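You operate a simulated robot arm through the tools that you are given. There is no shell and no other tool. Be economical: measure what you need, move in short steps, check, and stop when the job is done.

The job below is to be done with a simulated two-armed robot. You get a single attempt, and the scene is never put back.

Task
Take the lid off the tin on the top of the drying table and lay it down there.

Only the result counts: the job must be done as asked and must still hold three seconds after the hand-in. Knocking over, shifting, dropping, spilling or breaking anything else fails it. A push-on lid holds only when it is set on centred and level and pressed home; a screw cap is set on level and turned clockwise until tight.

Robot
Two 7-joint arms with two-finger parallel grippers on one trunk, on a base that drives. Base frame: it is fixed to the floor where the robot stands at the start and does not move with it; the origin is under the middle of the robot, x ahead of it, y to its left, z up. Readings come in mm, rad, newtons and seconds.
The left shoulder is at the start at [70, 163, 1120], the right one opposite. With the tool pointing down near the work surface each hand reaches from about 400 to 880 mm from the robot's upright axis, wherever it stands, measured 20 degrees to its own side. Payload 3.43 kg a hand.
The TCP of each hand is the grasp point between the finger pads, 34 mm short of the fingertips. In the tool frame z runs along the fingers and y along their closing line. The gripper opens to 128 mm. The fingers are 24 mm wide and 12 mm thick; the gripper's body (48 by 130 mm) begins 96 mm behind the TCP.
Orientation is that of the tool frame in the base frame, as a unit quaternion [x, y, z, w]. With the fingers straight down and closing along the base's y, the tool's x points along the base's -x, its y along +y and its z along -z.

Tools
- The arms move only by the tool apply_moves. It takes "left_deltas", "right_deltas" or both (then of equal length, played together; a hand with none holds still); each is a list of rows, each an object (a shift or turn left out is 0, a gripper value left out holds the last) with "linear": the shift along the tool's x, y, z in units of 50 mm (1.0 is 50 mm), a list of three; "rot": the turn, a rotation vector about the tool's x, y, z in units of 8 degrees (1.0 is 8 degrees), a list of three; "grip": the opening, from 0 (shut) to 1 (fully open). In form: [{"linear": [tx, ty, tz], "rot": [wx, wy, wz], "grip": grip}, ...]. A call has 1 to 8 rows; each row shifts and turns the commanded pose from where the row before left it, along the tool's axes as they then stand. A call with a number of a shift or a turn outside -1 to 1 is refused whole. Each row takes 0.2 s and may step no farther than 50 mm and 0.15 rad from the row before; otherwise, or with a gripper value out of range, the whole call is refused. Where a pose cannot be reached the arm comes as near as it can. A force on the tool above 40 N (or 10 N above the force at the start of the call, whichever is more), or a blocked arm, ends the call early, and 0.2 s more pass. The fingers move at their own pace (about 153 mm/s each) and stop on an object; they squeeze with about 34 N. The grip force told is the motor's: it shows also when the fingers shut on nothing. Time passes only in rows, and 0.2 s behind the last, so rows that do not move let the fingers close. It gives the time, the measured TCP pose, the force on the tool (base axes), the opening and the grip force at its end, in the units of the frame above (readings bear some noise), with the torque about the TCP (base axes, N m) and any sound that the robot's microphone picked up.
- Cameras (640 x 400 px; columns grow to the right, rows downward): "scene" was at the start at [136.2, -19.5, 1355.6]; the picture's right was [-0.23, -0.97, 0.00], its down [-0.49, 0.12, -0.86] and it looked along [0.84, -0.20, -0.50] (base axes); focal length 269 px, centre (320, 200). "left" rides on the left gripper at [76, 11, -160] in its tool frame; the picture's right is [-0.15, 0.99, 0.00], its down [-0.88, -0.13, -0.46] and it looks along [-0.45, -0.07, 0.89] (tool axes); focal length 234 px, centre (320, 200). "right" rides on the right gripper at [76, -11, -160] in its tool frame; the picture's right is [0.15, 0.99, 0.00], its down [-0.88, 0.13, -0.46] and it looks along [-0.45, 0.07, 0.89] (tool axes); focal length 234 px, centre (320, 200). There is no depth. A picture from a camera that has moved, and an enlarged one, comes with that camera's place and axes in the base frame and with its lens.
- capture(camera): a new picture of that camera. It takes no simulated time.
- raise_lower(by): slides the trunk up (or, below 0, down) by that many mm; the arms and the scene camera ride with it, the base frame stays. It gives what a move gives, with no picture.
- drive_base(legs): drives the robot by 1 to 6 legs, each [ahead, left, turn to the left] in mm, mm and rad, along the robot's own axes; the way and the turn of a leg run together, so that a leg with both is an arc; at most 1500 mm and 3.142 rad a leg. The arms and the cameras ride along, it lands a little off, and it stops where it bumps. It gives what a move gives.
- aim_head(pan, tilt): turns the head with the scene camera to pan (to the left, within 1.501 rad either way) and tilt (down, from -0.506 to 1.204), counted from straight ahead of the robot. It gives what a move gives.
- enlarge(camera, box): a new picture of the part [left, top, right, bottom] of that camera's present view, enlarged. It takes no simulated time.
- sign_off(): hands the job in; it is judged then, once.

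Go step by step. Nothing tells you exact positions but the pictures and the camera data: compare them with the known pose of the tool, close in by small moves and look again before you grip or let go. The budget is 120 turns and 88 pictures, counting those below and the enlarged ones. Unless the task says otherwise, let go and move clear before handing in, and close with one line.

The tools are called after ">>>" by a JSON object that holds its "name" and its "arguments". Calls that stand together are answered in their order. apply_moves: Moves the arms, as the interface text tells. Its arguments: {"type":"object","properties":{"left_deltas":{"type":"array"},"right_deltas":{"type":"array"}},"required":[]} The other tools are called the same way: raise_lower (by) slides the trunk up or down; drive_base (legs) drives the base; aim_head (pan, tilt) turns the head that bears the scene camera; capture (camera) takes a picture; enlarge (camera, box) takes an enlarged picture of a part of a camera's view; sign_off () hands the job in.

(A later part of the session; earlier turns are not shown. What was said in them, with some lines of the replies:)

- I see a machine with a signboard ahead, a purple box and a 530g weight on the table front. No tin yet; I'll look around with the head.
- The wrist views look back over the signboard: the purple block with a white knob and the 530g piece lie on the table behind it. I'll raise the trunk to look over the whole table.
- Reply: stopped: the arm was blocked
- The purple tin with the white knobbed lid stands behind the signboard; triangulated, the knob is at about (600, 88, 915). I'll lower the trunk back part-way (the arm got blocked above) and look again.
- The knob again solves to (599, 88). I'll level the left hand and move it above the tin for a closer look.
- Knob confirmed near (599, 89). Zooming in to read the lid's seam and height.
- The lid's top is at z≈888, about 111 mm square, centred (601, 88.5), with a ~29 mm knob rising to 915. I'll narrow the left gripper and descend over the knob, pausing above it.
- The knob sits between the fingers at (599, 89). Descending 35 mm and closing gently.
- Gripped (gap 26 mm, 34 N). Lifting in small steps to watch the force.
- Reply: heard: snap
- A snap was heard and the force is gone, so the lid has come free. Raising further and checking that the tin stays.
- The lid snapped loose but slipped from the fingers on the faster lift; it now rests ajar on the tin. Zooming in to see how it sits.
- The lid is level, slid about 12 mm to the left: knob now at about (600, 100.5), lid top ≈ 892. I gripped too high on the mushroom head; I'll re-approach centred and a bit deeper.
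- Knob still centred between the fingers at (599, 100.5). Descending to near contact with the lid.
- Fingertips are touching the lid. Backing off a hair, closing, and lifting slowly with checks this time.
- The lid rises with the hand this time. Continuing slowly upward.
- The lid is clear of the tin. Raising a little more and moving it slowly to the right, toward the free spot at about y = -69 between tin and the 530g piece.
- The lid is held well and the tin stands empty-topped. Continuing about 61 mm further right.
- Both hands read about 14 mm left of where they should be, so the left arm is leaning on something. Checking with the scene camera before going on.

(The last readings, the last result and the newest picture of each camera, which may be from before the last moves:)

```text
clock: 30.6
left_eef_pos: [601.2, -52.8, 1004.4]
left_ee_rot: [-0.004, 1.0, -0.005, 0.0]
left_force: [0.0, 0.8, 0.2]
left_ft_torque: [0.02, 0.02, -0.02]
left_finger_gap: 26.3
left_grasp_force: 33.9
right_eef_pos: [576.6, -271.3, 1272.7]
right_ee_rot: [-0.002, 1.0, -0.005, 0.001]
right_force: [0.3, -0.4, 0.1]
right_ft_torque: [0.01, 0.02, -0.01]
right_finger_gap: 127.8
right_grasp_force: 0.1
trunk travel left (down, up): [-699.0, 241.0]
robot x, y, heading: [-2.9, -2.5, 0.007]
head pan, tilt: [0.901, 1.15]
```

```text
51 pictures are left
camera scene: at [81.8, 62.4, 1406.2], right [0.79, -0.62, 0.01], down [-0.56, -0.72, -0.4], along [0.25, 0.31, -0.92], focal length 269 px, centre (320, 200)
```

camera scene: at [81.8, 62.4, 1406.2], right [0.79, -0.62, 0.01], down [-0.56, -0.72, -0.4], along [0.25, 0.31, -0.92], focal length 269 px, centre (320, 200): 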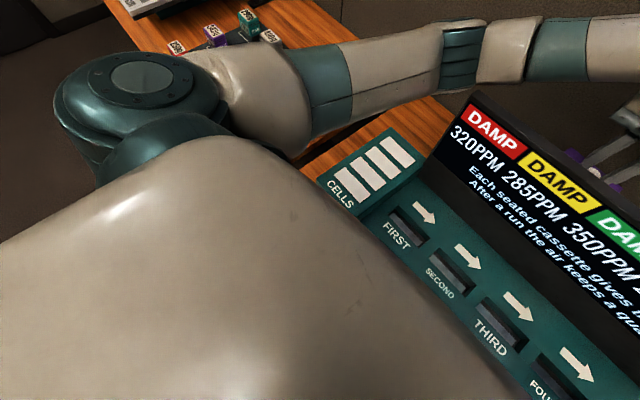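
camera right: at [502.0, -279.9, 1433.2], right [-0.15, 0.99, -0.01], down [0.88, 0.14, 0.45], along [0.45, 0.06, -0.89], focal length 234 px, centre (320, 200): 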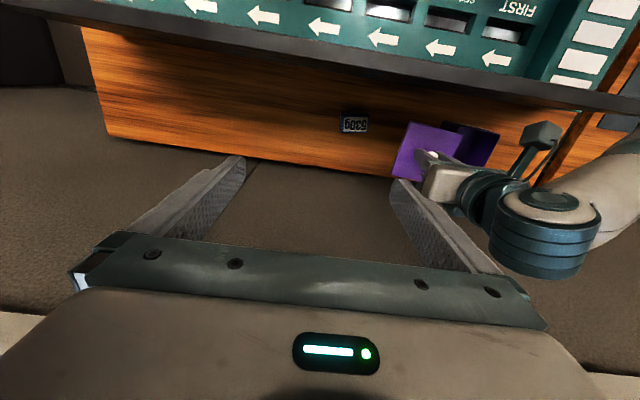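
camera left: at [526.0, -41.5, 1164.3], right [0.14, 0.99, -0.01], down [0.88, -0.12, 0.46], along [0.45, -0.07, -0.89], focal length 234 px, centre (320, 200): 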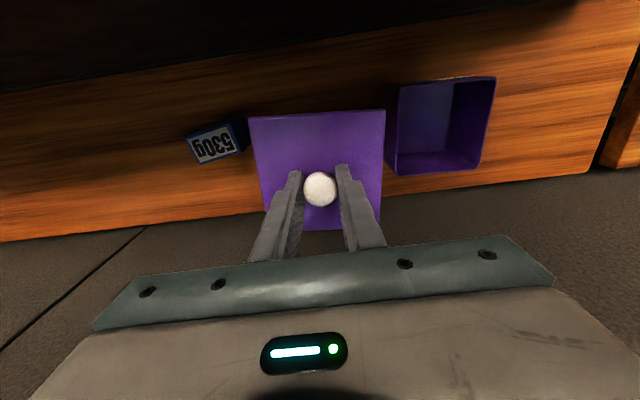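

The left elbow is leaning on the signboard's corner, so I'm backing off. There is ample free wood left of the tin (y 145–379), so I'll lay the lid there at about y = 262 instead.

>>> {"name": "apply_moves", "arguments": {"left_deltas": [{"linear": [0, 0.1, 0]}, {"linear": [0, 0.2, 0]}, {"linear": [0, 0.25, 0]}, {"linear": [0, 0.25, 0]}, {"linear": [0, 0.25, 0]}, {"linear": [0, 0.15, 0]}, {}]}}

>>> {"name": "aim_head", "arguments": {"pan": 0.1, "tilt": 0.6}}

>>> {"name": "capture", "arguments": {"camera": "left"}}

>>> {"name": "capture", "arguments": {"camera": "scene"}}

```text
clock: 32.2
left_eef_pos: [599.7, -8.3, 1001.9]
left_ee_rot: [-0.001, 1.0, 0.0, -0.002]
left_force: [-0.3, 0.7, -1.1]
left_ft_torque: [0.01, -0.03, 0.0]
left_finger_gap: 26.5
left_grasp_force: 34.0
right_eef_pos: [577.6, -285.5, 1270.0]
right_ee_rot: [-0.001, 1.0, 0.0, 0.0]
right_force: [0.2, 0.1, 0.2]
right_ft_torque: [-0.01, 0.01, 0.03]
right_finger_gap: 128.1
right_grasp_force: 0.1
trunk travel left (down, up): [-699.0, 241.0]
robot x, y, heading: [-3.1, 2.0, 0.004]
head pan, tilt: [0.901, 1.15]
```

```text
clock: 33.3
left_eef_pos: [599.3, -8.5, 1002.4]
left_ee_rot: [0.0, 1.0, 0.0, -0.001]
left_force: [1.0, -0.3, 0.4]
left_ft_torque: [0.04, -0.01, -0.01]
left_finger_gap: 26.0
left_grasp_force: 34.1
right_eef_pos: [576.0, -285.1, 1271.2]
right_ee_rot: [-0.001, 1.0, 0.0, 0.0]
right_force: [0.4, -0.6, 0.6]
right_ft_torque: [-0.01, -0.01, 0.0]
right_finger_gap: 128.3
right_grasp_force: 0.1
trunk travel left (down, up): [-699.0, 241.0]
robot x, y, heading: [-3.1, 1.4, 0.007]
head pan, tilt: [0.099, 0.6]
```

```text
50 pictures are left
camera left: at [524.3, 3.1, 1162.7], right [0.15, 0.99, 0.0], down [0.88, -0.13, 0.45], along [0.45, -0.07, -0.89], focal length 234 px, centre (320, 200)
```

left: 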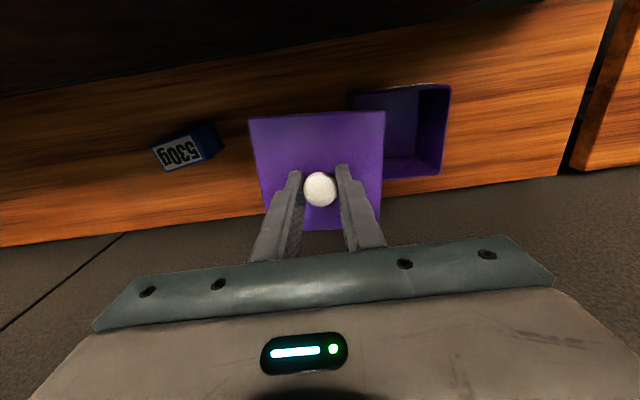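

```text
49 pictures are left
camera scene: at [132.8, 10.5, 1448.3], right [0.1, -0.99, 0.0], down [-0.56, -0.06, -0.82], along [0.82, 0.09, -0.57], focal length 269 px, centre (320, 200)
```

scene: 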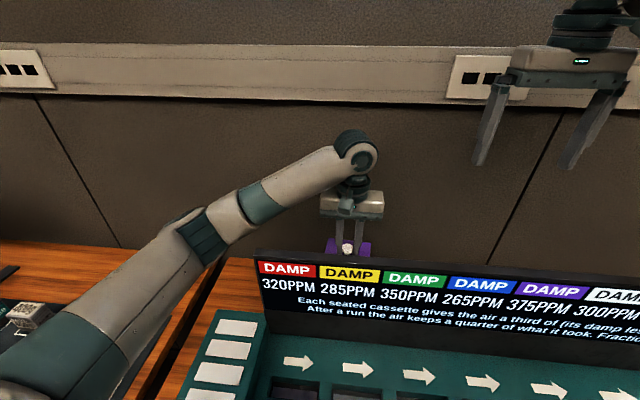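

Contact is gone and the signboard has not moved. Carrying the lid left over the tin.

>>> {"name": "apply_moves", "arguments": {"left_deltas": [{"linear": [0, 0.1, 0]}, {"linear": [0, 0.2, 0]}, {"linear": [0, 0.3, 0]}, {"linear": [0, 0.3, 0]}, {"linear": [0, 0.3, 0]}, {"linear": [0, 0.3, 0]}, {"linear": [0, 0.3, 0]}, {"linear": [0, 0.3, 0]}]}}

>>> {"name": "apply_moves", "arguments": {"left_deltas": [{"linear": [0, 0.3, 0]}, {"linear": [0, 0.3, 0]}, {"linear": [0, 0.3, 0]}, {"linear": [0, 0.3, 0]}, {"linear": [0, 0.3, 0]}, {"linear": [0, 0.3, 0]}, {"linear": [0, 0.3, 0]}, {"linear": [0, 0.3, 0]}]}}

>>> {"name": "apply_moves", "arguments": {"left_deltas": [{"linear": [0, 0.3, 0]}, {"linear": [0, 0.25, 0]}, {"linear": [0, 0.2, 0]}, {"linear": [0, 0.1, 0]}, {}]}}

>>> {"name": "capture", "arguments": {"camera": "left"}}

>>> {"name": "capture", "arguments": {"camera": "right"}}

>>> {"name": "capture", "arguments": {"camera": "scene"}}

```text
clock: 35.1
left_eef_pos: [598.6, 95.5, 1002.0]
left_ee_rot: [-0.001, 1.0, -0.001, -0.001]
left_force: [-0.5, 0.4, -1.1]
left_ft_torque: [-0.02, 0.01, 0.01]
left_finger_gap: 26.3
left_grasp_force: 34.1
right_eef_pos: [576.1, -284.0, 1269.6]
right_ee_rot: [-0.002, 1.0, 0.0, 0.001]
right_force: [0.2, 0.5, -0.2]
right_ft_torque: [-0.02, -0.02, -0.05]
right_finger_gap: 128.0
right_grasp_force: 0.1
trunk travel left (down, up): [-699.0, 241.0]
robot x, y, heading: [-1.5, 0.7, 0.006]
head pan, tilt: [0.099, 0.6]
```

```text
clock: 36.9
left_eef_pos: [598.3, 215.4, 1004.0]
left_ee_rot: [0.001, 1.0, -0.001, -0.001]
left_force: [-0.4, -0.6, -0.4]
left_ft_torque: [-0.04, 0.03, 0.01]
left_finger_gap: 26.3
left_grasp_force: 34.3
right_eef_pos: [576.1, -283.6, 1270.3]
right_ee_rot: [-0.001, 1.0, 0.0, 0.0]
right_force: [0.7, 0.8, 0.7]
right_ft_torque: [0.01, 0.01, 0.03]
right_finger_gap: 128.0
right_grasp_force: 0.1
trunk travel left (down, up): [-699.0, 241.0]
robot x, y, heading: [-2.6, -2.6, 0.004]
head pan, tilt: [0.099, 0.6]
```

```text
clock: 38.1
left_eef_pos: [599.0, 259.5, 1004.3]
left_ee_rot: [0.0, 1.0, 0.0, -0.001]
left_force: [-0.5, -0.2, -0.9]
left_ft_torque: [0.0, 0.0, 0.0]
left_finger_gap: 26.3
left_grasp_force: 33.8
right_eef_pos: [575.9, -285.7, 1270.6]
right_ee_rot: [-0.001, 1.0, 0.001, 0.001]
right_force: [0.0, -0.4, -0.1]
right_ft_torque: [0.01, 0.01, 0.0]
right_finger_gap: 128.0
right_grasp_force: 0.1
trunk travel left (down, up): [-699.0, 241.0]
robot x, y, heading: [-2.4, 1.0, 0.008]
head pan, tilt: [0.099, 0.6]
```

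```text
48 pictures are left
camera left: at [523.3, 271.0, 1164.4], right [0.15, 0.99, 0.0], down [0.88, -0.13, 0.45], along [0.45, -0.07, -0.89], focal length 234 px, centre (320, 200)
```

left: 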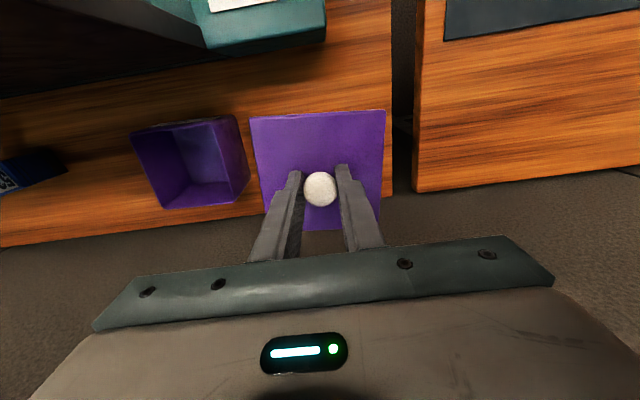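

```text
47 pictures are left
camera right: at [501.1, -295.6, 1429.9], right [-0.15, 0.99, 0.0], down [0.88, 0.13, 0.46], along [0.45, 0.07, -0.89], focal length 234 px, centre (320, 200)
```

right: 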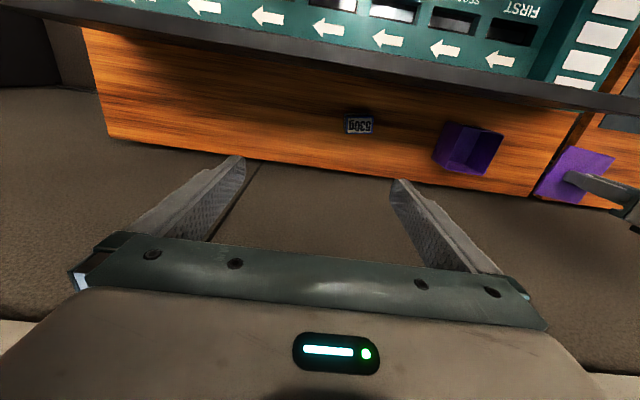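

```text
46 pictures are left
camera scene: at [132.9, 10.4, 1448.4], right [0.1, -0.99, 0.0], down [-0.56, -0.06, -0.82], along [0.82, 0.08, -0.57], focal length 269 px, centre (320, 200)
```

scene: 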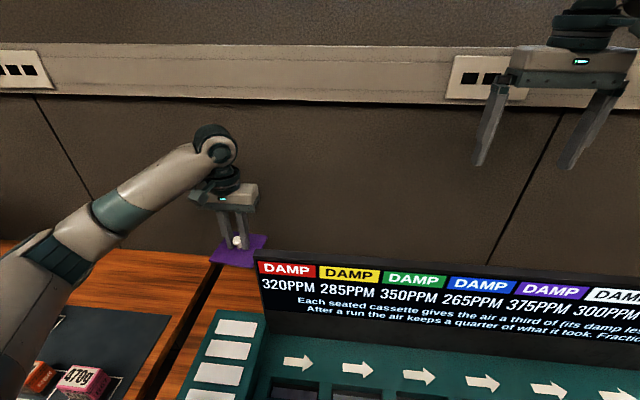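

Lid is over free wood, spanning y≈204–315, with the table edge at 368 and tin at 145. Lowering slowly.

>>> {"name": "apply_moves", "arguments": {"left_deltas": [{"linear": [0, 0.02, 0.15]}, {"linear": [0, 0, 0.3]}, {"linear": [0, 0, 0.3]}, {"linear": [0, 0, 0.3]}, {"linear": [0, 0, 0.3]}, {"linear": [0, 0, 0.3]}, {"linear": [0, 0, 0.3]}, {"linear": [0, 0, 0.15]}]}}

>>> {"name": "capture", "arguments": {"camera": "left"}}

>>> {"name": "capture", "arguments": {"camera": "scene"}}

>>> {"name": "enlarge", "arguments": {"camera": "right", "box": [480, 90, 640, 210]}}

```text
clock: 39.9
left_eef_pos: [598.6, 259.2, 898.4]
left_ee_rot: [0.001, 1.0, -0.002, -0.001]
left_force: [0.0, -0.3, -1.5]
left_ft_torque: [0.01, -0.03, 0.01]
left_finger_gap: 26.4
left_grasp_force: 34.0
right_eef_pos: [576.8, -285.1, 1270.5]
right_ee_rot: [-0.001, 1.0, 0.001, 0.0]
right_force: [0.1, 0.3, 0.0]
right_ft_torque: [0.02, -0.03, 0.01]
right_finger_gap: 128.0
right_grasp_force: 0.1
trunk travel left (down, up): [-699.0, 241.0]
robot x, y, heading: [-1.3, 3.9, 0.001]
head pan, tilt: [0.099, 0.6]
```

```text
45 pictures are left
camera left: at [523.2, 271.4, 1058.2], right [0.15, 0.99, 0.0], down [0.88, -0.13, 0.45], along [0.45, -0.07, -0.89], focal length 234 px, centre (320, 200)
```

left: 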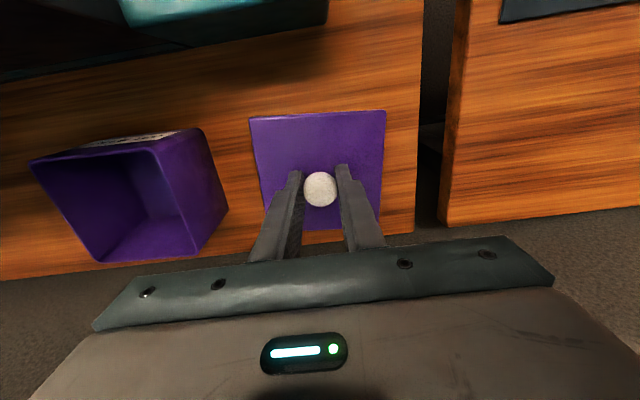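

```text
44 pictures are left
camera scene: at [132.8, 10.6, 1448.4], right [0.1, -0.99, 0.0], down [-0.56, -0.06, -0.82], along [0.82, 0.08, -0.57], focal length 269 px, centre (320, 200)
```

scene: 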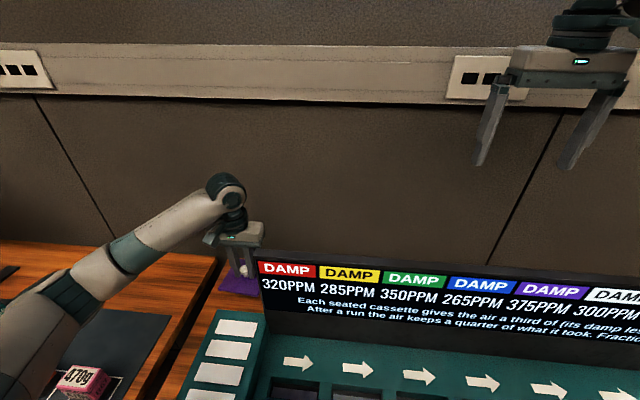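

```text
3.33 times, centred on (560, 150) of right
camera zoom: at [501.0, -295.3, 1430.0], right [-0.15, 0.99, 0.0], down [0.88, 0.13, 0.46], along [0.45, 0.07, -0.89], focal length 781 px, centre (-480, 367)
```

zoom: 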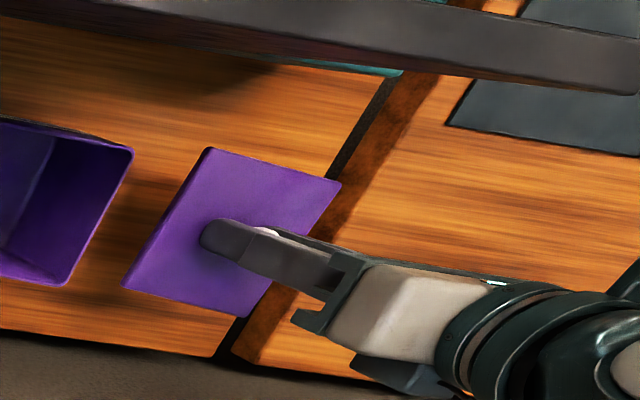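

Clear around. Continuing down in finer steps until the force shows contact.

>>> {"name": "apply_moves", "arguments": {"left_deltas": [{"linear": [0, 0, 0.2]}, {"linear": [0, 0, 0.2]}, {"linear": [0, 0, 0.2]}, {"linear": [0, 0, 0.1]}, {}]}}

>>> {"name": "apply_moves", "arguments": {"left_deltas": [{"linear": [0, 0, 0.06]}, {"linear": [0, 0, 0.06]}, {}]}}

>>> {"name": "apply_moves", "arguments": {"left_deltas": [{"linear": [0, 0, 0.05]}, {}]}}

>>> {"name": "enlarge", "arguments": {"camera": "right", "box": [500, 100, 620, 200]}}

```text
clock: 41.1
left_eef_pos: [597.8, 258.2, 862.4]
left_ee_rot: [0.0, 1.0, 0.0, -0.002]
left_force: [0.6, 0.5, -0.7]
left_ft_torque: [0.02, 0.02, 0.0]
left_finger_gap: 26.3
left_grasp_force: 33.6
right_eef_pos: [576.2, -284.4, 1270.6]
right_ee_rot: [-0.001, 1.0, 0.0, 0.001]
right_force: [-0.1, -1.4, -0.2]
right_ft_torque: [0.03, 0.02, 0.02]
right_finger_gap: 128.1
right_grasp_force: 0.0
trunk travel left (down, up): [-699.0, 241.0]
robot x, y, heading: [-6.6, -1.1, 0.001]
head pan, tilt: [0.099, 0.6]
```

```text
clock: 41.9
left_eef_pos: [599.1, 258.8, 856.6]
left_ee_rot: [0.001, 1.0, 0.0, 0.0]
left_force: [-0.5, 0.3, 0.6]
left_ft_torque: [0.0, -0.01, 0.03]
left_finger_gap: 26.1
left_grasp_force: 34.4
right_eef_pos: [577.3, -285.0, 1270.1]
right_ee_rot: [-0.001, 1.0, 0.0, 0.0]
right_force: [0.5, 0.3, -0.1]
right_ft_torque: [0.01, -0.01, 0.0]
right_finger_gap: 127.7
right_grasp_force: 0.1
trunk travel left (down, up): [-699.0, 241.0]
robot x, y, heading: [-1.7, 3.5, 0.005]
head pan, tilt: [0.099, 0.6]
```

```text
clock: 42.5
left_eef_pos: [600.0, 258.6, 852.6]
left_ee_rot: [0.0, 1.0, 0.0, 0.0]
left_force: [0.2, 0.3, -1.1]
left_ft_torque: [0.01, 0.03, -0.03]
left_finger_gap: 26.0
left_grasp_force: 33.5
right_eef_pos: [576.3, -285.1, 1270.7]
right_ee_rot: [-0.001, 1.0, -0.001, 0.0]
right_force: [0.1, 0.7, -0.3]
right_ft_torque: [-0.02, -0.01, 0.0]
right_finger_gap: 128.3
right_grasp_force: 0.0
trunk travel left (down, up): [-699.0, 241.0]
robot x, y, heading: [-4.0, -3.8, 0.004]
head pan, tilt: [0.099, 0.6]
```

```text
4.00 times, centred on (560, 150) of right
camera zoom: at [501.0, -295.4, 1430.0], right [-0.15, 0.99, 0.0], down [0.88, 0.13, 0.46], along [0.45, 0.07, -0.89], focal length 937 px, centre (-640, 400)
```

zoom: 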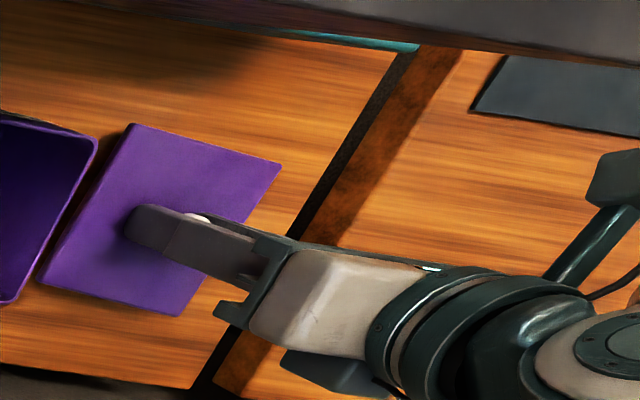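

No contact yet (lid top ≈ 818). A few more small steps.

>>> {"name": "apply_moves", "arguments": {"left_deltas": [{"linear": [0, 0, 0.06]}, {}]}}

>>> {"name": "apply_moves", "arguments": {"left_deltas": [{"linear": [0, 0, 0.05]}, {}]}}

>>> {"name": "apply_moves", "arguments": {"left_deltas": [{"linear": [0, 0, 0.04]}, {}]}}

```text
clock: 43.1
left_eef_pos: [598.3, 259.1, 851.9]
left_ee_rot: [0.0, 1.0, 0.0, -0.001]
left_force: [-0.6, -0.7, -0.4]
left_ft_torque: [0.01, 0.0, -0.02]
left_finger_gap: 26.2
left_grasp_force: 33.9
right_eef_pos: [577.6, -284.7, 1270.5]
right_ee_rot: [-0.001, 1.0, -0.001, -0.001]
right_force: [0.3, 0.1, -0.7]
right_ft_torque: [0.0, -0.02, 0.01]
right_finger_gap: 128.2
right_grasp_force: 0.0
trunk travel left (down, up): [-699.0, 241.0]
robot x, y, heading: [-5.4, 2.9, 0.001]
head pan, tilt: [0.099, 0.6]
```

```text
clock: 43.7
left_eef_pos: [599.1, 259.8, 848.3]
left_ee_rot: [0.0, 1.0, 0.001, 0.0]
left_force: [-0.4, -0.6, -0.4]
left_ft_torque: [0.0, 0.02, -0.04]
left_finger_gap: 26.3
left_grasp_force: 34.1
right_eef_pos: [576.6, -285.4, 1271.9]
right_ee_rot: [-0.001, 1.0, 0.0, 0.0]
right_force: [-0.1, -1.0, 0.8]
right_ft_torque: [0.01, 0.02, 0.0]
right_finger_gap: 128.0
right_grasp_force: 0.0
trunk travel left (down, up): [-699.0, 241.0]
robot x, y, heading: [0.1, 5.1, 0.002]
head pan, tilt: [0.099, 0.6]
```

```text
clock: 44.3
left_eef_pos: [599.0, 260.0, 847.1]
left_ee_rot: [0.0, 1.0, 0.0, 0.001]
left_force: [0.5, 0.1, -0.7]
left_ft_torque: [0.0, -0.01, 0.0]
left_finger_gap: 26.1
left_grasp_force: 34.0
right_eef_pos: [576.7, -284.9, 1269.2]
right_ee_rot: [-0.001, 1.0, -0.001, 0.0]
right_force: [-0.2, 0.2, 0.3]
right_ft_torque: [0.01, 0.0, -0.01]
right_finger_gap: 127.8
right_grasp_force: 0.0
trunk travel left (down, up): [-699.0, 241.0]
robot x, y, heading: [-3.4, 3.7, 0.005]
head pan, tilt: [0.099, 0.6]
```

>>> {"name": "apply_moves", "arguments": {"left_deltas": [{"linear": [0, 0, 0.06]}, {}]}}

>>> {"name": "apply_moves", "arguments": {"left_deltas": [{"linear": [0, 0, 0.05]}, {}]}}

>>> {"name": "enlarge", "arguments": {"camera": "left", "box": [220, 80, 420, 240]}}

```text
clock: 44.9
left_eef_pos: [599.3, 260.4, 843.5]
left_ee_rot: [0.0, 1.0, -0.001, 0.0]
left_force: [0.0, -0.1, -0.9]
left_ft_torque: [0.0, -0.03, -0.03]
left_finger_gap: 26.3
left_grasp_force: 34.0
right_eef_pos: [576.2, -284.7, 1269.4]
right_ee_rot: [-0.001, 1.0, 0.001, 0.0]
right_force: [0.0, 0.2, -0.4]
right_ft_torque: [0.01, -0.01, 0.02]
right_finger_gap: 128.2
right_grasp_force: 0.1
trunk travel left (down, up): [-699.0, 241.0]
robot x, y, heading: [0.9, -0.5, 0.003]
head pan, tilt: [0.099, 0.6]
```

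```text
clock: 45.5
left_eef_pos: [599.4, 259.4, 840.9]
left_ee_rot: [0.0, 1.0, 0.0, -0.001]
left_force: [0.2, 1.2, 7.0]
left_ft_torque: [-0.01, 0.11, 0.04]
left_finger_gap: 26.4
left_grasp_force: 33.7
right_eef_pos: [576.0, -284.8, 1271.4]
right_ee_rot: [-0.001, 1.0, 0.0, 0.0]
right_force: [0.0, 0.2, 0.3]
right_ft_torque: [-0.01, 0.0, -0.02]
right_finger_gap: 128.1
right_grasp_force: 0.1
trunk travel left (down, up): [-699.0, 241.0]
robot x, y, heading: [-5.7, -0.2, -0.001]
head pan, tilt: [0.099, 0.6]
```

```text
2.50 times, centred on (320, 160) of left
camera zoom: at [522.9, 271.3, 1002.2], right [0.15, 0.99, 0.0], down [0.88, -0.13, 0.46], along [0.45, -0.07, -0.89], focal length 585 px, centre (320, 300)
```

zoom: 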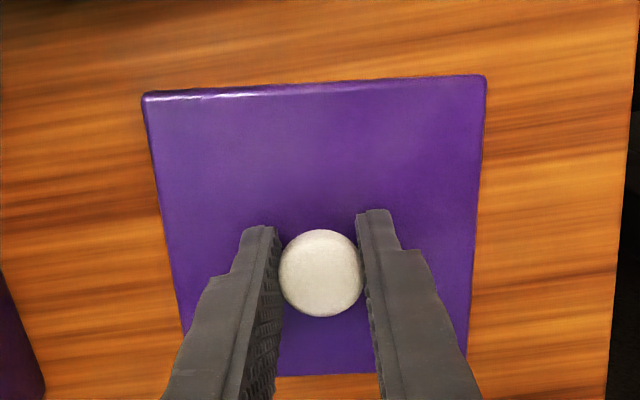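

Contact: 7 N upward with the lid flat on the wood. Releasing part-way and rising straight up.

>>> {"name": "apply_moves", "arguments": {"left_deltas": [{"grip": 0.4}, {}, {"linear": [0, 0, -0.2]}, {"linear": [0, 0, -0.6]}, {"linear": [0, 0, -0.8]}, {"linear": [0, 0, -0.8]}, {"linear": [0, 0, -0.8]}, {}]}}

>>> {"name": "capture", "arguments": {"camera": "left"}}

>>> {"name": "capture", "arguments": {"camera": "right"}}

>>> {"name": "capture", "arguments": {"camera": "scene"}}

```text
clock: 47.3
left_eef_pos: [599.9, 260.6, 998.4]
left_ee_rot: [0.0, 1.0, 0.0, -0.001]
left_force: [0.4, 0.2, -0.2]
left_ft_torque: [-0.01, 0.02, 0.02]
left_finger_gap: 51.1
left_grasp_force: 0.1
right_eef_pos: [577.1, -284.7, 1270.2]
right_ee_rot: [-0.001, 1.0, 0.0, 0.0]
right_force: [0.2, 0.2, -0.5]
right_ft_torque: [-0.01, 0.0, 0.03]
right_finger_gap: 127.7
right_grasp_force: 0.1
trunk travel left (down, up): [-699.0, 241.0]
robot x, y, heading: [-2.9, -1.2, 0.002]
head pan, tilt: [0.099, 0.6]
```

```text
40 pictures are left
camera left: at [523.8, 272.8, 1159.4], right [0.15, 0.99, 0.0], down [0.88, -0.13, 0.45], along [0.45, -0.07, -0.89], focal length 234 px, centre (320, 200)
```

left: 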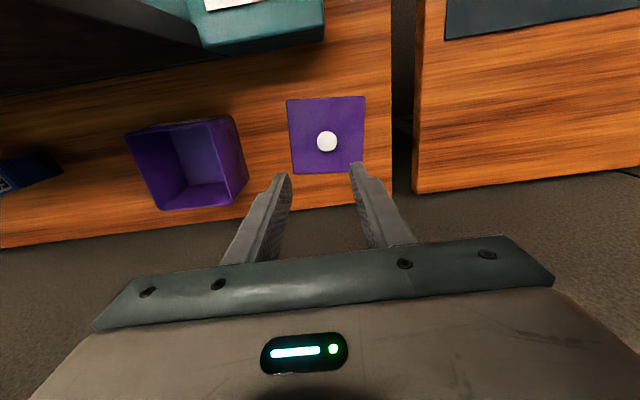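

```text
39 pictures are left
camera right: at [501.4, -295.0, 1429.9], right [-0.15, 0.99, 0.0], down [0.88, 0.13, 0.46], along [0.45, 0.07, -0.89], focal length 234 px, centre (320, 200)
```

right: 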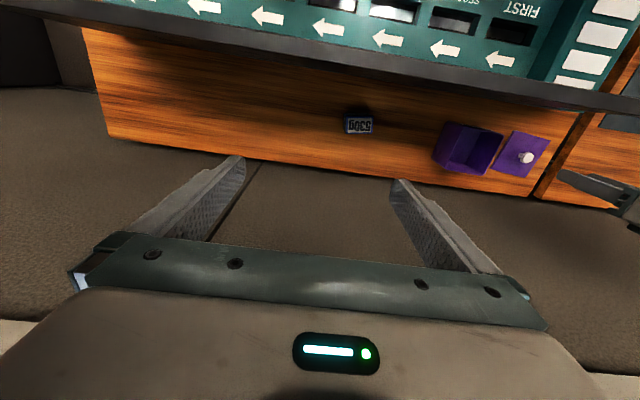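

```text
38 pictures are left
camera scene: at [133.1, 10.9, 1448.3], right [0.1, -0.99, 0.0], down [-0.56, -0.06, -0.82], along [0.82, 0.08, -0.57], focal length 269 px, centre (320, 200)
```

scene: 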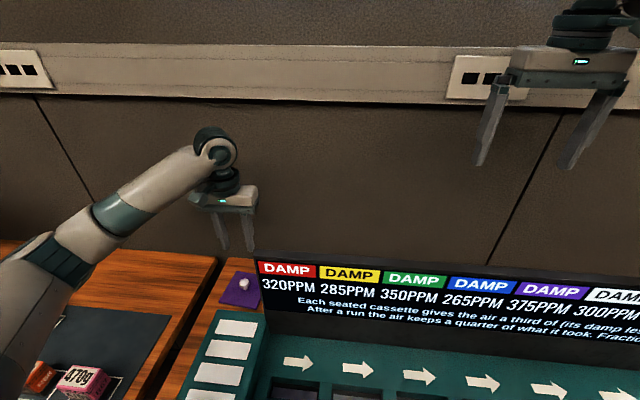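

The lid lies flat on the drying table top beside the open tin, and the hand is clear; tin, 530g piece and signboard stand where they were. Handing in.

>>> {"name": "sign_off", "arguments": {}}

```text
The job is handed in.
```

The lid is off the purple tin and lying flat on the drying table, to the left of the open tin. The hand is clear and the job is handed in.
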